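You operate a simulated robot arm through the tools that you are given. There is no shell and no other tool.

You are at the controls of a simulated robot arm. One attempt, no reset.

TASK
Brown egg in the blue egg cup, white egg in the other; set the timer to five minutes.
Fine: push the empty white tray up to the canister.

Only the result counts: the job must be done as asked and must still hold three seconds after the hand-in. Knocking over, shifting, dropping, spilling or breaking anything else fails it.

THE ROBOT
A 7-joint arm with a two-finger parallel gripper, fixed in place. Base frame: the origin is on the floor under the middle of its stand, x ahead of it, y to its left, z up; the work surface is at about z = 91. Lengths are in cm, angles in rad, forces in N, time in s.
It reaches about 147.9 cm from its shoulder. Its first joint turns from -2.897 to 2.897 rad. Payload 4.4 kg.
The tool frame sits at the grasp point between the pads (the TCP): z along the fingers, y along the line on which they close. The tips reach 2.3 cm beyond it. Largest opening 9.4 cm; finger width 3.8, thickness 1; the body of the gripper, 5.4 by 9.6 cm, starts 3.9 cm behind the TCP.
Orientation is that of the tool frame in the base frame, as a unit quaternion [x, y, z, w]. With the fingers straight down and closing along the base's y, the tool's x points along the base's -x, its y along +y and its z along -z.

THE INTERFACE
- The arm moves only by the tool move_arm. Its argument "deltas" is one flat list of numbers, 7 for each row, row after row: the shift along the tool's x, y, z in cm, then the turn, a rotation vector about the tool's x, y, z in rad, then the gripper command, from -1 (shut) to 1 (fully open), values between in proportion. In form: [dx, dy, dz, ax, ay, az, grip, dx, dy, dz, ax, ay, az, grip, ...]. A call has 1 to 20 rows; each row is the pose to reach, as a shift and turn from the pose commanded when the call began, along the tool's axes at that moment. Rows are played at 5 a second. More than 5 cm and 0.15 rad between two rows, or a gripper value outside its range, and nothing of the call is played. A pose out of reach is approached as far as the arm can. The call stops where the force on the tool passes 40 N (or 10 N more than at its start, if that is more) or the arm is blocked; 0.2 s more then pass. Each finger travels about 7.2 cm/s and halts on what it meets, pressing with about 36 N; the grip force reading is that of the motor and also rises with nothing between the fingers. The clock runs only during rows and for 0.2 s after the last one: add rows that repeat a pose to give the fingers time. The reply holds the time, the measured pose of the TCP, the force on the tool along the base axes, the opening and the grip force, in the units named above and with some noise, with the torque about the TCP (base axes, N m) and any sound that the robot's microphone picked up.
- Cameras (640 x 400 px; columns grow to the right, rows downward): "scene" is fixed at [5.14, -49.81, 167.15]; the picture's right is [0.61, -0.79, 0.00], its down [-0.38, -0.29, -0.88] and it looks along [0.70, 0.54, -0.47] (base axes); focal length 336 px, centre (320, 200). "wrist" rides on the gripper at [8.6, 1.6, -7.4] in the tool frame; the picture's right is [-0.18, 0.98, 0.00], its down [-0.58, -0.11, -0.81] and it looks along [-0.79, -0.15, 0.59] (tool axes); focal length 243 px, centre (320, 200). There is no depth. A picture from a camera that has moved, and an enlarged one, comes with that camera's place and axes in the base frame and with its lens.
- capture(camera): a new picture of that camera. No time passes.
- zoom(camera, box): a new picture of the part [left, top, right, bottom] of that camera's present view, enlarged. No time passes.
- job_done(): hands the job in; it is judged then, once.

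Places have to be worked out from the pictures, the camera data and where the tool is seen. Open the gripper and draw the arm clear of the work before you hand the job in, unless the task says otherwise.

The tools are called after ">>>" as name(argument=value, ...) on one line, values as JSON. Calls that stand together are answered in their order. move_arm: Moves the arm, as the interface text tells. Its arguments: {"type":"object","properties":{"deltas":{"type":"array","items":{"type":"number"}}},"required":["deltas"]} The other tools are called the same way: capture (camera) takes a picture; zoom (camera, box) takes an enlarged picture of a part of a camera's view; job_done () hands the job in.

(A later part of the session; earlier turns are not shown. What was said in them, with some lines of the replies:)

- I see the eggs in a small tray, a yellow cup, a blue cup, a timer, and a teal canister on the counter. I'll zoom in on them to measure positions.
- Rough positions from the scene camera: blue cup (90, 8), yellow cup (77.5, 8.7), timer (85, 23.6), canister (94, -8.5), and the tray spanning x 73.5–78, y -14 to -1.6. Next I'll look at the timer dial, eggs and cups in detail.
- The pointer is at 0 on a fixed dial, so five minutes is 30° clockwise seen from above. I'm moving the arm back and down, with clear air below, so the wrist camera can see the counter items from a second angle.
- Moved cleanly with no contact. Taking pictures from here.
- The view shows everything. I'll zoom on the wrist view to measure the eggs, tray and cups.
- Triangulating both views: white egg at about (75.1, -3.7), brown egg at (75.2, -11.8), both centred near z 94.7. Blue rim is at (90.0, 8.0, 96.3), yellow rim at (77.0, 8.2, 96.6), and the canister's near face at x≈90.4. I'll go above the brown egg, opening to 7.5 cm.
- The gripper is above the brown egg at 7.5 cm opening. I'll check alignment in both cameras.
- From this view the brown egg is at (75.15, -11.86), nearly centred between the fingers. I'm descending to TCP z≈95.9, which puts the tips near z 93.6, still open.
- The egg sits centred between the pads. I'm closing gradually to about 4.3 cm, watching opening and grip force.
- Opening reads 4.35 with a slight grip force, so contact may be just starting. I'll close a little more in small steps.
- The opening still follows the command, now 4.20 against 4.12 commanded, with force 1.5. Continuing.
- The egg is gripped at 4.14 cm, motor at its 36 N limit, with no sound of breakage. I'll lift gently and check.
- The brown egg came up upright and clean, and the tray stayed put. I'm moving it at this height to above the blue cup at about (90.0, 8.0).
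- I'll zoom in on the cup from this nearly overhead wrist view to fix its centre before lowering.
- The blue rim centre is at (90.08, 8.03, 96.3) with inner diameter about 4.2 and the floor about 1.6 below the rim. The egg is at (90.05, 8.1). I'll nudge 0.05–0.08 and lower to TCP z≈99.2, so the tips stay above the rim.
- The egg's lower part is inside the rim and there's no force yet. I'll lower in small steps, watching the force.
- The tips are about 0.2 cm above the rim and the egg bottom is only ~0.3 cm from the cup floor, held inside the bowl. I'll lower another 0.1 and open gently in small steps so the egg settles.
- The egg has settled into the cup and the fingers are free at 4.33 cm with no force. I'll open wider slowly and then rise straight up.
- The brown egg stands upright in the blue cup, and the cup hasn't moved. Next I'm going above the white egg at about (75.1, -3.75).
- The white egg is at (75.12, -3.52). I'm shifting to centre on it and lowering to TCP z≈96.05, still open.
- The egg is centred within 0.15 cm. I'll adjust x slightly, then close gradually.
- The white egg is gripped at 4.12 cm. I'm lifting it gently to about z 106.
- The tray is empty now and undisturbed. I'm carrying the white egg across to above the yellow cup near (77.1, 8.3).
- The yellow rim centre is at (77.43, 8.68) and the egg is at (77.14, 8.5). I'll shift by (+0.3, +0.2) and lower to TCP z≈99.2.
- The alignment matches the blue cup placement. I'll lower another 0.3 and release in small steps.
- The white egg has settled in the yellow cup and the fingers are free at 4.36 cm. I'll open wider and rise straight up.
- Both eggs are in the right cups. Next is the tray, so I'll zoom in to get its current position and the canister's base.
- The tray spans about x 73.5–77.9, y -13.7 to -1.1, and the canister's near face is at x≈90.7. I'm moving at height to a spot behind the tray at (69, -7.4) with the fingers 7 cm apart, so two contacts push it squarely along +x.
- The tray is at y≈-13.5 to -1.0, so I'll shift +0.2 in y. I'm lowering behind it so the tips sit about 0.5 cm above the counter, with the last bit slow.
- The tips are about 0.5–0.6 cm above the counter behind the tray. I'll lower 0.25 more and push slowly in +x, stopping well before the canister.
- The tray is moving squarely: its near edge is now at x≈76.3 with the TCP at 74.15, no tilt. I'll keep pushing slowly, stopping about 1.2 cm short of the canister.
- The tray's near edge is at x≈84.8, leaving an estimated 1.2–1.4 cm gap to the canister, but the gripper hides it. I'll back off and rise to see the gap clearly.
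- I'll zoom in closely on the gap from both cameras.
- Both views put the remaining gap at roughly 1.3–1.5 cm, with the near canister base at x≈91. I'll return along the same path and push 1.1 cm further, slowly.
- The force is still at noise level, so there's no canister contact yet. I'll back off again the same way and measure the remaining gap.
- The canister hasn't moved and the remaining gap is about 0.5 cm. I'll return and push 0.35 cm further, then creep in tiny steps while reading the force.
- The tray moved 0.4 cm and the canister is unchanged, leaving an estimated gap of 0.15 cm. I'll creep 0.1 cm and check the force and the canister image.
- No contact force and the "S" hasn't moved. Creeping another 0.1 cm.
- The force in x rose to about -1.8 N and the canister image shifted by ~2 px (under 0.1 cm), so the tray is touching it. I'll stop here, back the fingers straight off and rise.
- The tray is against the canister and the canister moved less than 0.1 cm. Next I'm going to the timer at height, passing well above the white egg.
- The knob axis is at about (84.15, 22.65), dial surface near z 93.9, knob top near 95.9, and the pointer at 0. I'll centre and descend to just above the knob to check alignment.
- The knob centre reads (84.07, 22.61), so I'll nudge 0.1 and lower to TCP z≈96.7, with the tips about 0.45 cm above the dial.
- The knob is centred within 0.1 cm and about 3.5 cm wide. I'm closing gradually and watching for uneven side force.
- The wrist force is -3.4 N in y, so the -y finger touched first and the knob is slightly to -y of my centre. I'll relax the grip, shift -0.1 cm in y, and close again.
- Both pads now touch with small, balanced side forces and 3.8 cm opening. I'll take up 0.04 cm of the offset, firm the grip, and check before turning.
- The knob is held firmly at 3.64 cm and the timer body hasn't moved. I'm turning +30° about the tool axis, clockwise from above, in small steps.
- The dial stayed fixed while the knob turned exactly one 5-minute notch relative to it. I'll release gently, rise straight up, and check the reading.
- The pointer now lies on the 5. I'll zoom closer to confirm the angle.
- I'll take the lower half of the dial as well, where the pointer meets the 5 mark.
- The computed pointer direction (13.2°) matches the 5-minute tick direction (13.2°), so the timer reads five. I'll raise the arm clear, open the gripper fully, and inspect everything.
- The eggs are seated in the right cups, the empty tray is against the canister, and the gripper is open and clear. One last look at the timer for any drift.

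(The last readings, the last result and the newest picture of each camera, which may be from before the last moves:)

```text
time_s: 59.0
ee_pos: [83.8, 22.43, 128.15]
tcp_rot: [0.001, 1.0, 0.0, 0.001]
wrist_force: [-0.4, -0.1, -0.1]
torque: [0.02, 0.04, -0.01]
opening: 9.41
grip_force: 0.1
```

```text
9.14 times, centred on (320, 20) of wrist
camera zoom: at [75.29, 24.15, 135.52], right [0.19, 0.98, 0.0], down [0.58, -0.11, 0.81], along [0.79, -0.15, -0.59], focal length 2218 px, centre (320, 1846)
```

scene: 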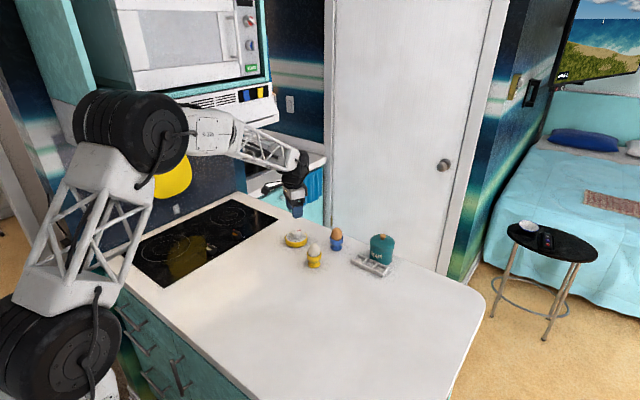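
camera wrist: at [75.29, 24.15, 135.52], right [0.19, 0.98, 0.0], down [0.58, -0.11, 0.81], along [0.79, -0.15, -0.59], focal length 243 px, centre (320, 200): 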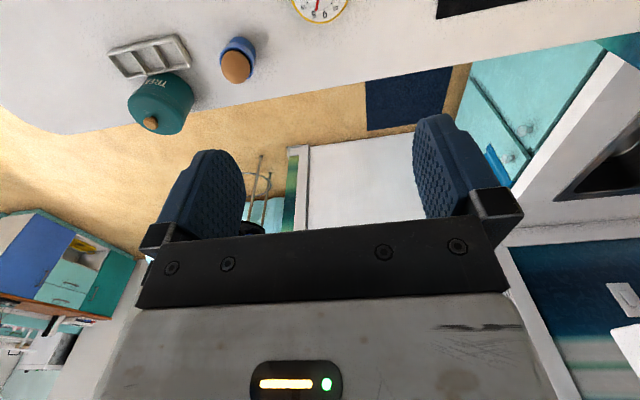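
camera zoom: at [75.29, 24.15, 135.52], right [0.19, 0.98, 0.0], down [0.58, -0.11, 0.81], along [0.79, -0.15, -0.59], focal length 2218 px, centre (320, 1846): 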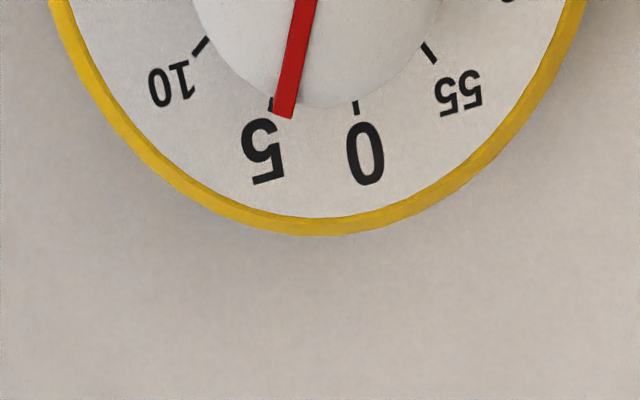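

The last picture from above makes the pointer look perhaps 2–3° short of the 5 tick, so I want a better measurement. I'll move the camera back so the whole dial is in view.

>>> move_arm(deltas=[4.5, 0, 1.5, 0, 0, 0, 1, 9, 0, 3, 0, 0, 0, 1, 9, 0, 3, 0, 0, 0, 1])

>>> zoom(camera="wrist", box=[280, 25, 360, 95])

>>> zoom(camera="wrist", box=[295, 50, 335, 80])

```text
time_s: 59.8
ee_pos: [75.1, 22.45, 125.14]
tcp_rot: [0.002, 1.0, 0.0, 0.0]
wrist_force: [0.2, 0.2, 0.4]
torque: [0.0, 0.0, -0.06]
opening: 9.4
grip_force: 0.0
```

```text
5.71 times, centred on (320, 60) of wrist
camera zoom: at [66.47, 24.16, 132.63], right [0.19, 0.98, 0.0], down [0.58, -0.11, 0.81], along [0.79, -0.15, -0.59], focal length 1386 px, centre (320, 1000)
```

zoom: 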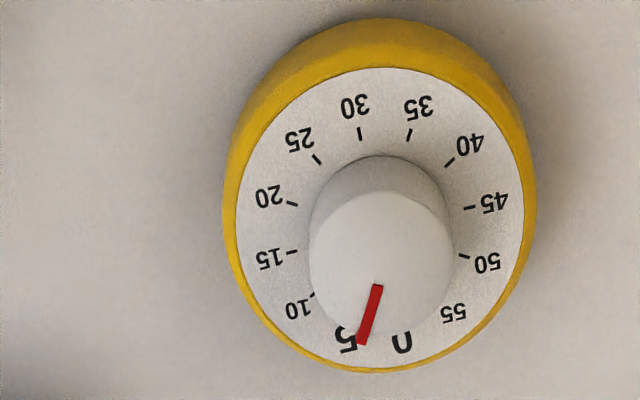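

```text
13.33 times, centred on (315, 65) of wrist
camera zoom: at [66.47, 24.16, 132.63], right [0.19, 0.98, 0.0], down [0.58, -0.11, 0.81], along [0.79, -0.15, -0.59], focal length 3235 px, centre (387, 2000)
```

zoom: 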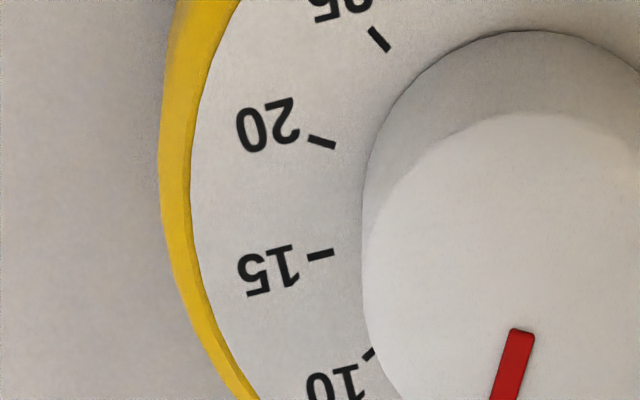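

I'll zoom tightly on the full dial for a precise angle comparison.

>>> zoom(camera="wrist", box=[302, 35, 358, 70])

>>> zoom(camera="wrist", box=[302, 57, 358, 92])

```text
11.43 times, centred on (330, 52) of wrist
camera zoom: at [66.47, 24.16, 132.63], right [0.19, 0.98, 0.0], down [0.58, -0.11, 0.81], along [0.79, -0.15, -0.59], focal length 2773 px, centre (206, 1886)
```

zoom: 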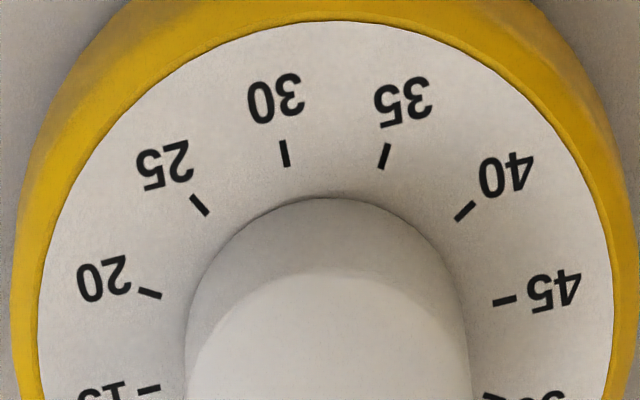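

```text
11.43 times, centred on (330, 74) of wrist
camera zoom: at [66.47, 24.16, 132.63], right [0.19, 0.98, 0.0], down [0.58, -0.11, 0.81], along [0.79, -0.15, -0.59], focal length 2773 px, centre (206, 1634)
```

zoom: 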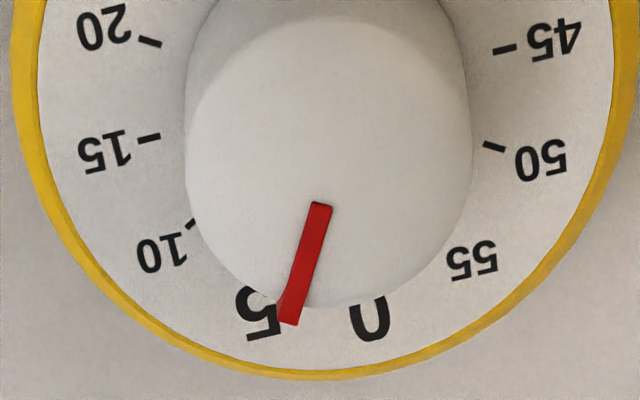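

My angle estimates vary between about 4.7 and 5.05 minutes depending on parallax. I'll tilt the wrist slightly so the camera looks nearly straight down on the dial for a definitive reading.

>>> move_arm(deltas=[-3.24, -0.34, 2.25, 0, 0.0625, 0, 1, -6.48, -0.68, 4.5, 0, 0.125, 0, 1, -9.7, -1.0, 6.75, 0, 0.1875, 0, 1, -12.95, -1.35, 9.0, 0, 0.25, 0, 1, -12.95, -1.35, 9.0, 0, 0.25, 0, 1])

>>> capture(camera="wrist")

```text
time_s: 61.0
ee_pos: [87.81, 21.14, 116.1]
tcp_rot: [0.002, 0.992, 0.001, -0.125]
wrist_force: [-0.3, -0.4, -0.8]
torque: [0.02, -0.01, 0.01]
opening: 9.41
grip_force: 0.0
```

```text
taken
camera wrist: at [81.26, 22.76, 125.44], right [0.18, 0.98, -0.05], down [0.76, -0.11, 0.64], along [0.62, -0.15, -0.77], focal length 243 px, centre (320, 200)
```

wrist: 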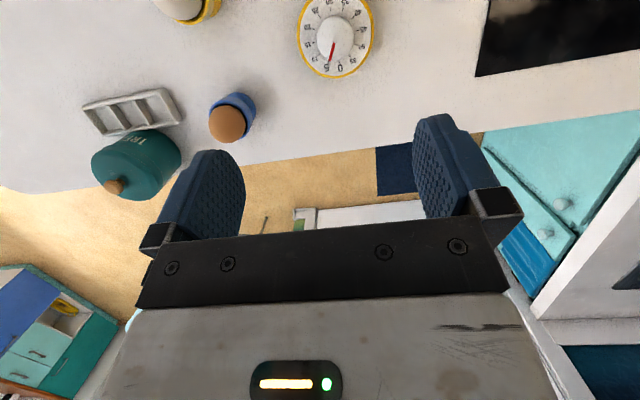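

This view is close to overhead. Zooming in on the dial.

>>> zoom(camera="wrist", box=[294, 0, 378, 80])

>>> zoom(camera="wrist", box=[310, 30, 360, 80])

```text
5.00 times, centred on (336, 40) of wrist
camera zoom: at [81.26, 22.76, 125.44], right [0.18, 0.98, -0.05], down [0.76, -0.11, 0.64], along [0.62, -0.15, -0.77], focal length 1213 px, centre (240, 1000)
```

zoom: 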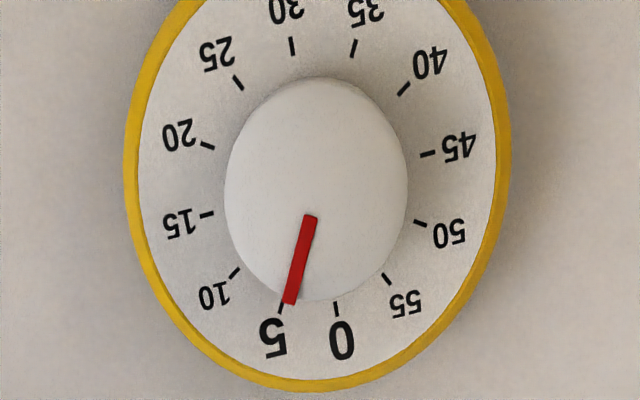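

```text
8.00 times, centred on (335, 55) of wrist
camera zoom: at [81.26, 22.76, 125.44], right [0.18, 0.98, -0.05], down [0.76, -0.11, 0.64], along [0.62, -0.15, -0.77], focal length 1941 px, centre (200, 1360)
```

zoom: 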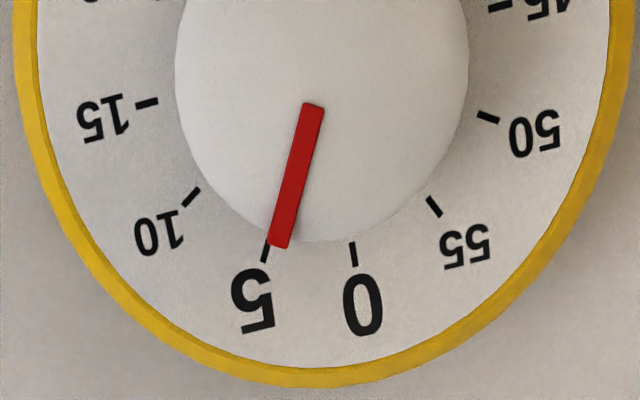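

Using all twelve ticks from overhead, the pointer is about 2° short of the 5 mark, roughly 4.65 min. Before correcting it, I'll wait 4 s to see whether the pointer is drifting.

>>> zoom(camera="wrist", box=[324, 40, 346, 66])

>>> move_arm(deltas=[0, 0, 0, 0, 0, 0, 1, 0, 0, 0, 0, 0, 0, 1, 0, 0, 0, 0, 0, 0, 1, 0, 0, 0, 0, 0, 0, 1, 0, 0, 0, 0, 0, 0, 1, 0, 0, 0, 0, 0, 0, 1, 0, 0, 0, 0, 0, 0, 1, 0, 0, 0, 0, 0, 0, 1, 0, 0, 0, 0, 0, 0, 1, 0, 0, 0, 0, 0, 0, 1, 0, 0, 0, 0, 0, 0, 1, 0, 0, 0, 0, 0, 0, 1, 0, 0, 0, 0, 0, 0, 1, 0, 0, 0, 0, 0, 0, 1, 0, 0, 0, 0, 0, 0, 1, 0, 0, 0, 0, 0, 0, 1, 0, 0, 0, 0, 0, 0, 1, 0, 0, 0, 0, 0, 0, 1, 0, 0, 0, 0, 0, 0, 1, 0, 0, 0, 0, 0, 0, 1])

>>> zoom(camera="wrist", box=[324, 40, 346, 66])

```text
15.38 times, centred on (335, 53) of wrist
camera zoom: at [81.26, 22.76, 125.44], right [0.18, 0.98, -0.05], down [0.76, -0.11, 0.64], along [0.62, -0.15, -0.77], focal length 3733 px, centre (89, 2462)
```

zoom: 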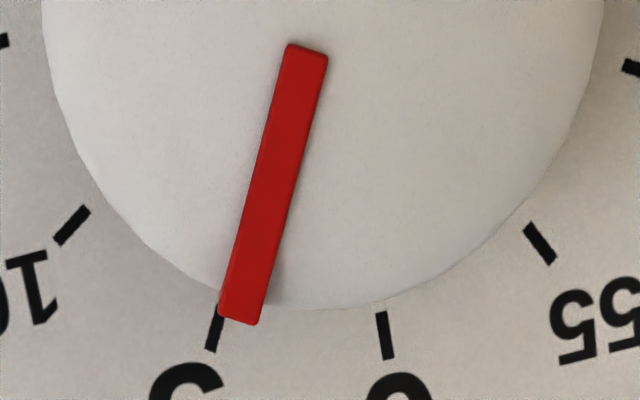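

```text
time_s: 65.2
ee_pos: [87.69, 21.09, 116.12]
tcp_rot: [0.002, 0.992, 0.0, -0.124]
wrist_force: [-0.2, -0.4, 0.6]
torque: [-0.01, -0.02, 0.0]
opening: 9.4
grip_force: 0.0
```

```text
15.38 times, centred on (335, 53) of wrist
camera zoom: at [81.23, 22.77, 125.44], right [0.18, 0.98, -0.05], down [0.76, -0.11, 0.64], along [0.62, -0.15, -0.77], focal length 3733 px, centre (89, 2462)
```

zoom: 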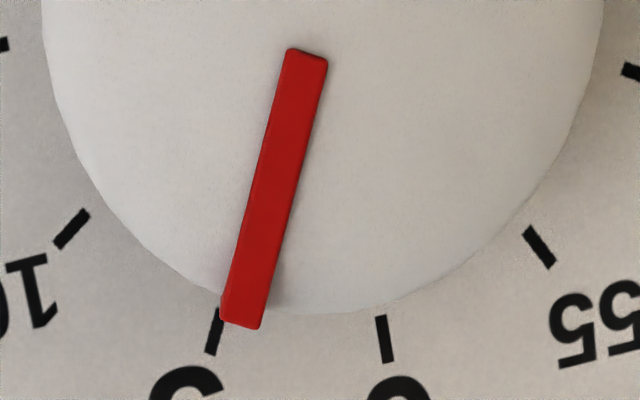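

The pointer isn't drifting and sits about 1.8° short (≈4.7 min), so some rotation was lost at the grip. I'll level the wrist and return above the knob to regrip and add a small correction.

>>> move_arm(deltas=[0.43, 0.48, 3.24, 0, -0.0833, 0, 0.6, 0.857, 0.953, 6.48, 0, -0.1667, 0, 0.4, 1.285, 1.43, 9.72, 0, -0.25, 0, 0.28, 1.285, 1.43, 9.72, 0, -0.25, 0, 0.28])

>>> zoom(camera="wrist", box=[250, 10, 390, 150])

```text
time_s: 66.2
ee_pos: [84.42, 22.63, 107.15]
tcp_rot: [0.002, 1.0, 0.0, 0.0]
wrist_force: [-0.5, 0.6, -0.5]
torque: [0.01, 0.02, -0.01]
opening: 6.01
grip_force: 0.1
```

```text
2.86 times, centred on (320, 80) of wrist
camera zoom: at [75.73, 24.3, 114.6], right [0.19, 0.98, 0.0], down [0.58, -0.11, 0.81], along [0.79, -0.15, -0.59], focal length 693 px, centre (320, 543)
```

zoom: 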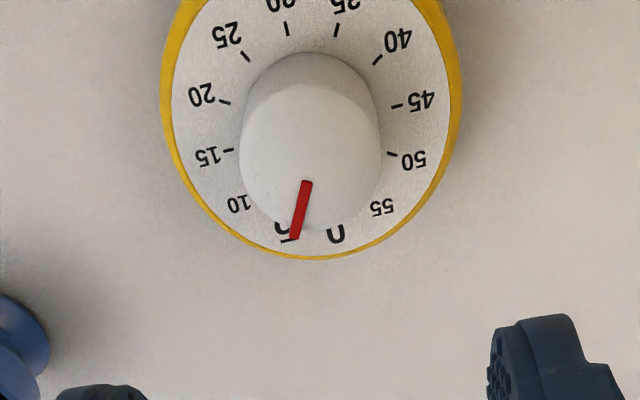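

The knob is at (84.0, 22.53) and the TCP at (84.33, 22.68). I'll correct and descend to just above the knob.

>>> move_arm(deltas=[0.33, -0.15, 2.5, 0, 0, 0, 0.28, 0.33, -0.15, 5.0, 0, 0, 0, 0.28, 0.33, -0.15, 7.5, 0, 0, 0, 0.28, 0.33, -0.15, 8.7, 0, 0, 0, 0.28, 0.33, -0.15, 8.7, 0, 0, 0, 0.28])

>>> zoom(camera="wrist", box=[220, 70, 420, 220])

```text
time_s: 67.4
ee_pos: [84.1, 22.6, 98.29]
tcp_rot: [0.001, 1.0, 0.0, 0.001]
wrist_force: [-0.4, -0.1, -0.4]
torque: [-0.03, -0.02, 0.02]
opening: 6.01
grip_force: 0.1
```

```text
2.67 times, centred on (320, 145) of wrist
camera zoom: at [75.46, 24.18, 105.76], right [0.19, 0.98, 0.0], down [0.58, -0.11, 0.81], along [0.79, -0.15, -0.59], focal length 647 px, centre (320, 347)
```

zoom: 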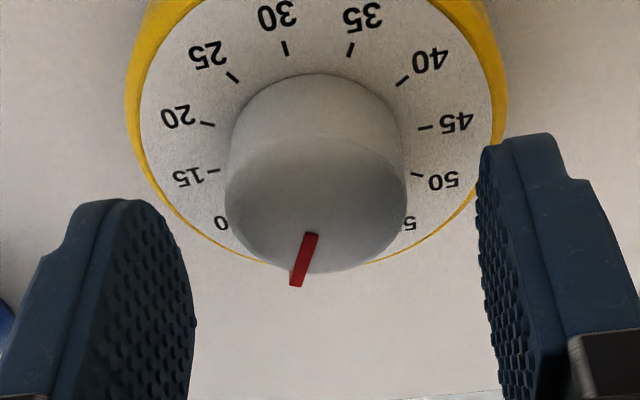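

Nearly aligned. I'll nudge to match the balanced grip found earlier, lower to the same height, and close gradually.

>>> move_arm(deltas=[0.1, -0.08, 0.8, 0, 0, 0, 0.28, 0.1, -0.08, 1.65, 0, 0, 0, 0.28, 0.1, -0.08, 1.65, 0, 0, 0, 0.1, 0.1, -0.08, 1.65, 0, 0, 0, -0.1, 0.1, -0.08, 1.65, 0, 0, 0, -0.17, 0.1, -0.08, 1.65, 0, 0, 0, -0.2, 0.1, -0.08, 1.65, 0, 0, 0, -0.2])

```text
time_s: 69.0
ee_pos: [83.92, 22.36, 96.7]
tcp_rot: [0.001, 1.0, 0.0, 0.0]
wrist_force: [-0.3, -0.7, -0.7]
torque: [0.02, 0.02, 0.03]
opening: 3.78
grip_force: 0.5
```

No side force yet at 3.78 cm. Closing slightly more.

>>> move_arm(deltas=[0, 0, 0, 0, 0, 0, -0.21, 0, 0, 0, 0, 0, 0, -0.22, 0, 0, 0, 0, 0, 0, -0.22])

```text
time_s: 69.8
ee_pos: [83.89, 22.41, 96.75]
tcp_rot: [0.002, 1.0, 0.0, 0.0]
wrist_force: [0.2, -3.0, -0.5]
torque: [-0.05, 0.03, 0.03]
opening: 3.77
grip_force: 0.7
```

The -y pad touched first with -3 N, so I'll shift -0.05 in y and then close fully.

>>> move_arm(deltas=[0, -0.05, 0, 0, 0, 0, -0.21, 0, -0.05, 0, 0, 0, 0, -0.22, 0, -0.05, 0, 0, 0, 0, -0.235, 0, -0.05, 0, 0, 0, 0, -0.25, 0, -0.05, 0, 0, 0, 0, -0.28, 0, -0.05, 0, 0, 0, 0, -0.28])

>>> zoom(camera="wrist", box=[220, 70, 420, 220])

```text
time_s: 71.2
ee_pos: [83.81, 22.45, 96.7]
tcp_rot: [0.002, 1.0, 0.0, 0.0]
wrist_force: [0.9, -3.1, 0.3]
torque: [-0.06, 0.0, 0.01]
opening: 3.65
grip_force: 35.6
```

```text
2.67 times, centred on (320, 145) of wrist
camera zoom: at [75.3, 24.04, 104.14], right [0.19, 0.98, 0.0], down [0.58, -0.11, 0.81], along [0.79, -0.15, -0.59], focal length 647 px, centre (320, 347)
```

zoom: 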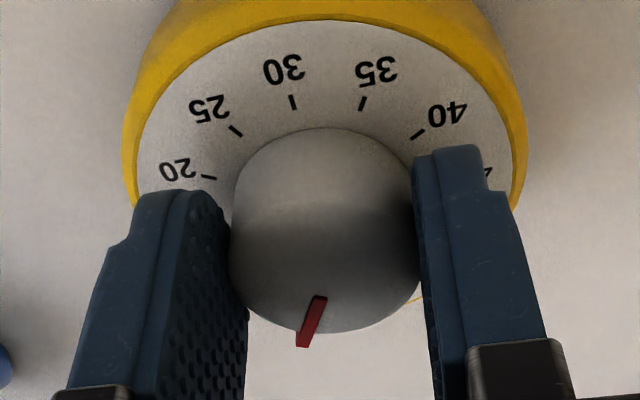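

The grip is firm with little side force. I'll turn a further +0.05 rad (2.9°) to make up the 1.8° plus the expected loss.

>>> move_arm(deltas=[0, 0, 0, 0, 0, 0.02, -0.28, 0, 0, 0, 0, 0, 0.04, -0.28, 0, 0, 0, 0, 0, 0.05, -0.28, 0, 0, 0, 0, 0, 0.05, -0.28, 0, 0, 0, 0, 0, 0.05, -0.28])

>>> zoom(camera="wrist", box=[220, 70, 420, 220])

```text
time_s: 72.4
ee_pos: [83.87, 22.34, 96.66]
tcp_rot: [0.027, 1.0, 0.0, -0.001]
wrist_force: [1.2, 0.1, -1.2]
torque: [0.01, -0.01, 0.0]
opening: 3.61
grip_force: 36.0
```

```text
2.67 times, centred on (320, 145) of wrist
camera zoom: at [75.38, 24.45, 104.15], right [0.24, 0.97, 0.0], down [0.57, -0.14, 0.81], along [0.78, -0.19, -0.59], focal length 647 px, centre (320, 347)
```

zoom: 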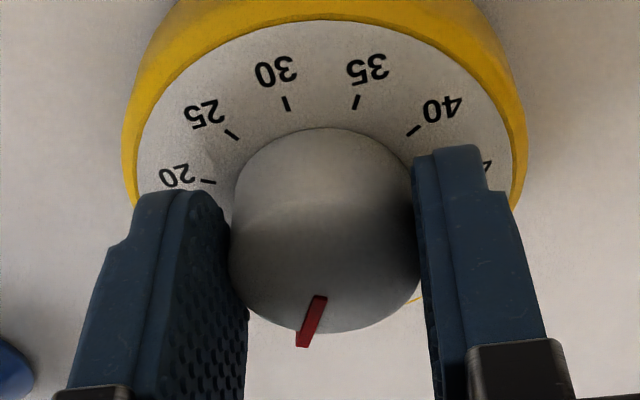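

The knob followed the gripper. I'll release gently, rise, and re-measure from overhead.

>>> move_arm(deltas=[0, 0, 0, 0, 0, 0.05, -0.24, 0, 0, 0, 0, 0, 0.05, -0.2, 0, 0, 0, 0, 0, 0.05, -0.1, 0, 0, 0, 0, 0, 0.05, 0.1, 0, 0, 0, 0, 0, 0.05, 0.28, 0, 0, -1.5, 0, 0, 0.05, 0.28, 0, 0, -4.0, 0, 0, 0.05, 0.28, 0, 0, -8.0, 0, 0, 0.05, 0.28, 0, 0, -12.0, 0, 0, 0.05, 0.6, 0, 0, -16.0, 0, 0, 0, 1])

```text
time_s: 74.6
ee_pos: [83.69, 22.32, 112.53]
tcp_rot: [0.027, 1.0, 0.0, -0.002]
wrist_force: [-0.8, -0.9, 0.5]
torque: [-0.02, 0.0, 0.01]
opening: 9.4
grip_force: 0.1
```

I mistakenly repeated the 0.05 rad turn during the release rows, so the knob may have turned slightly more than intended. I'll look from overhead again to measure it.

>>> move_arm(deltas=[-1.35, -0.35, -1.2, 0, 0.0833, 0, 1, -2.7, -0.7, -2.35, 0, 0.1667, 0, 1, -4.06, -1.05, -3.5, 0, 0.25, 0, 1, -4.06, -1.05, -3.5, 0, 0.25, 0, 1])

>>> zoom(camera="wrist", box=[294, 0, 378, 80])

>>> zoom(camera="wrist", box=[310, 30, 360, 80])

```text
time_s: 75.6
ee_pos: [87.84, 21.05, 116.14]
tcp_rot: [0.027, 0.992, 0.004, -0.124]
wrist_force: [0.3, 0.4, 0.2]
torque: [-0.01, -0.04, -0.03]
opening: 9.41
grip_force: 0.1
```

```text
5.00 times, centred on (336, 40) of wrist
camera zoom: at [81.4, 23.04, 125.49], right [0.23, 0.97, -0.05], down [0.76, -0.15, 0.64], along [0.61, -0.18, -0.77], focal length 1213 px, centre (240, 1000)
```

zoom: 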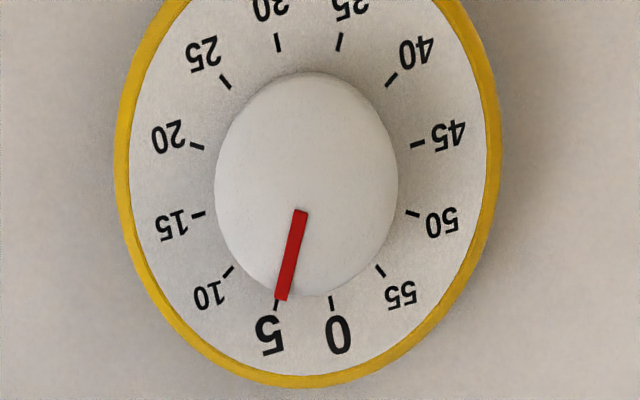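

```text
8.00 times, centred on (335, 55) of wrist
camera zoom: at [81.4, 23.04, 125.49], right [0.23, 0.97, -0.05], down [0.76, -0.15, 0.64], along [0.61, -0.18, -0.77], focal length 1941 px, centre (200, 1360)
```

zoom: 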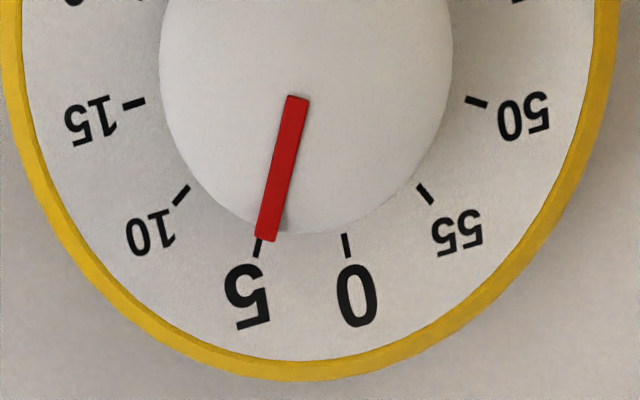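

Overhead measurement with all ticks now gives the 5-mark at -24.5° and the pointer at about -23.75°, or roughly 4.9 minutes with the pointer end on the 5 tick. I'll level the wrist, raise the arm clear, and check that nothing else moved.

>>> move_arm(deltas=[1.0, 0, -3.9, 0, -0.0833, 0, 1, 2.0, 0, -7.8, 0, -0.1667, 0, 1, 3.0, 0, -11.6, 0, -0.25, 0, 1, 3.0, 0, -11.6, 0, -0.25, 0, 1])

>>> zoom(camera="scene", box=[260, 210, 420, 310])

>>> zoom(camera="scene", box=[280, 222, 350, 272])

```text
time_s: 76.6
ee_pos: [87.72, 21.0, 128.12]
tcp_rot: [0.027, 1.0, 0.0, 0.001]
wrist_force: [0.5, 0.3, 0.2]
torque: [0.0, -0.01, 0.02]
opening: 9.39
grip_force: 0.0
```

```text
4.00 times, centred on (340, 260) of scene
camera zoom: at [5.14, -49.81, 167.15], right [0.61, -0.79, 0.0], down [-0.38, -0.29, -0.88], along [0.7, 0.54, -0.47], focal length 1345 px, centre (240, -40)
```

zoom: 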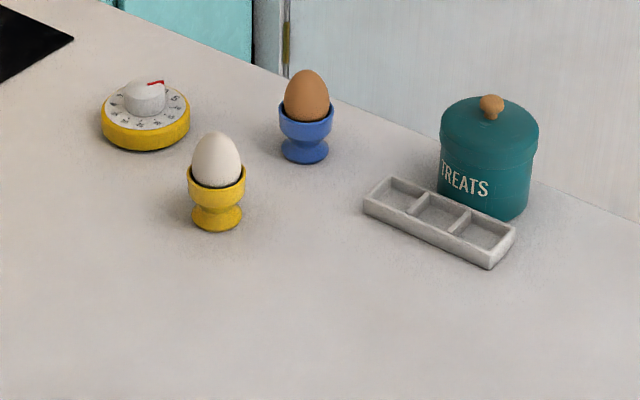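

```text
8.00 times, centred on (315, 247) of scene
camera zoom: at [5.14, -49.81, 167.15], right [0.61, -0.79, 0.0], down [-0.38, -0.29, -0.88], along [0.7, 0.54, -0.47], focal length 2689 px, centre (360, -176)
```

zoom: 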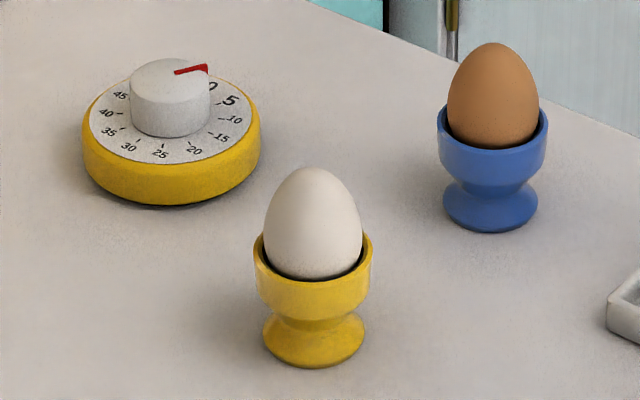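

The cups, canister and timer sit where they began within about 0.1 cm. The brown egg is in the blue cup, the white egg is in the yellow one, the tray touches the canister, and the timer points at 5. The gripper is open and clear, so I'm handing in.

>>> job_done()

```text
The job is handed in.
```

The job is handed in, and by the last pictures every part of it is in place. The result hasn't been reported back to me.

- **Eggs:** The brown egg is upright in the blue cup and the white egg is upright in the yellow one. Each settled the last few millimetres into its cup when I let go.
- **Timer:** It reads about 4.9 minutes by my overhead measurement, with the end of the pointer on the 5 tick. The first turn came up about 2° short. I turned it a second time, and a slip of mine while releasing turned it slightly more than planned, which the 4.9 includes.
- **Tray:** The empty tray is touching the canister. The last push moved the canister by less than 0.1 cm.

The cups did not visibly move, and the timer shifted by about 0.05 cm. The gripper is open and the arm is clear of the counter.
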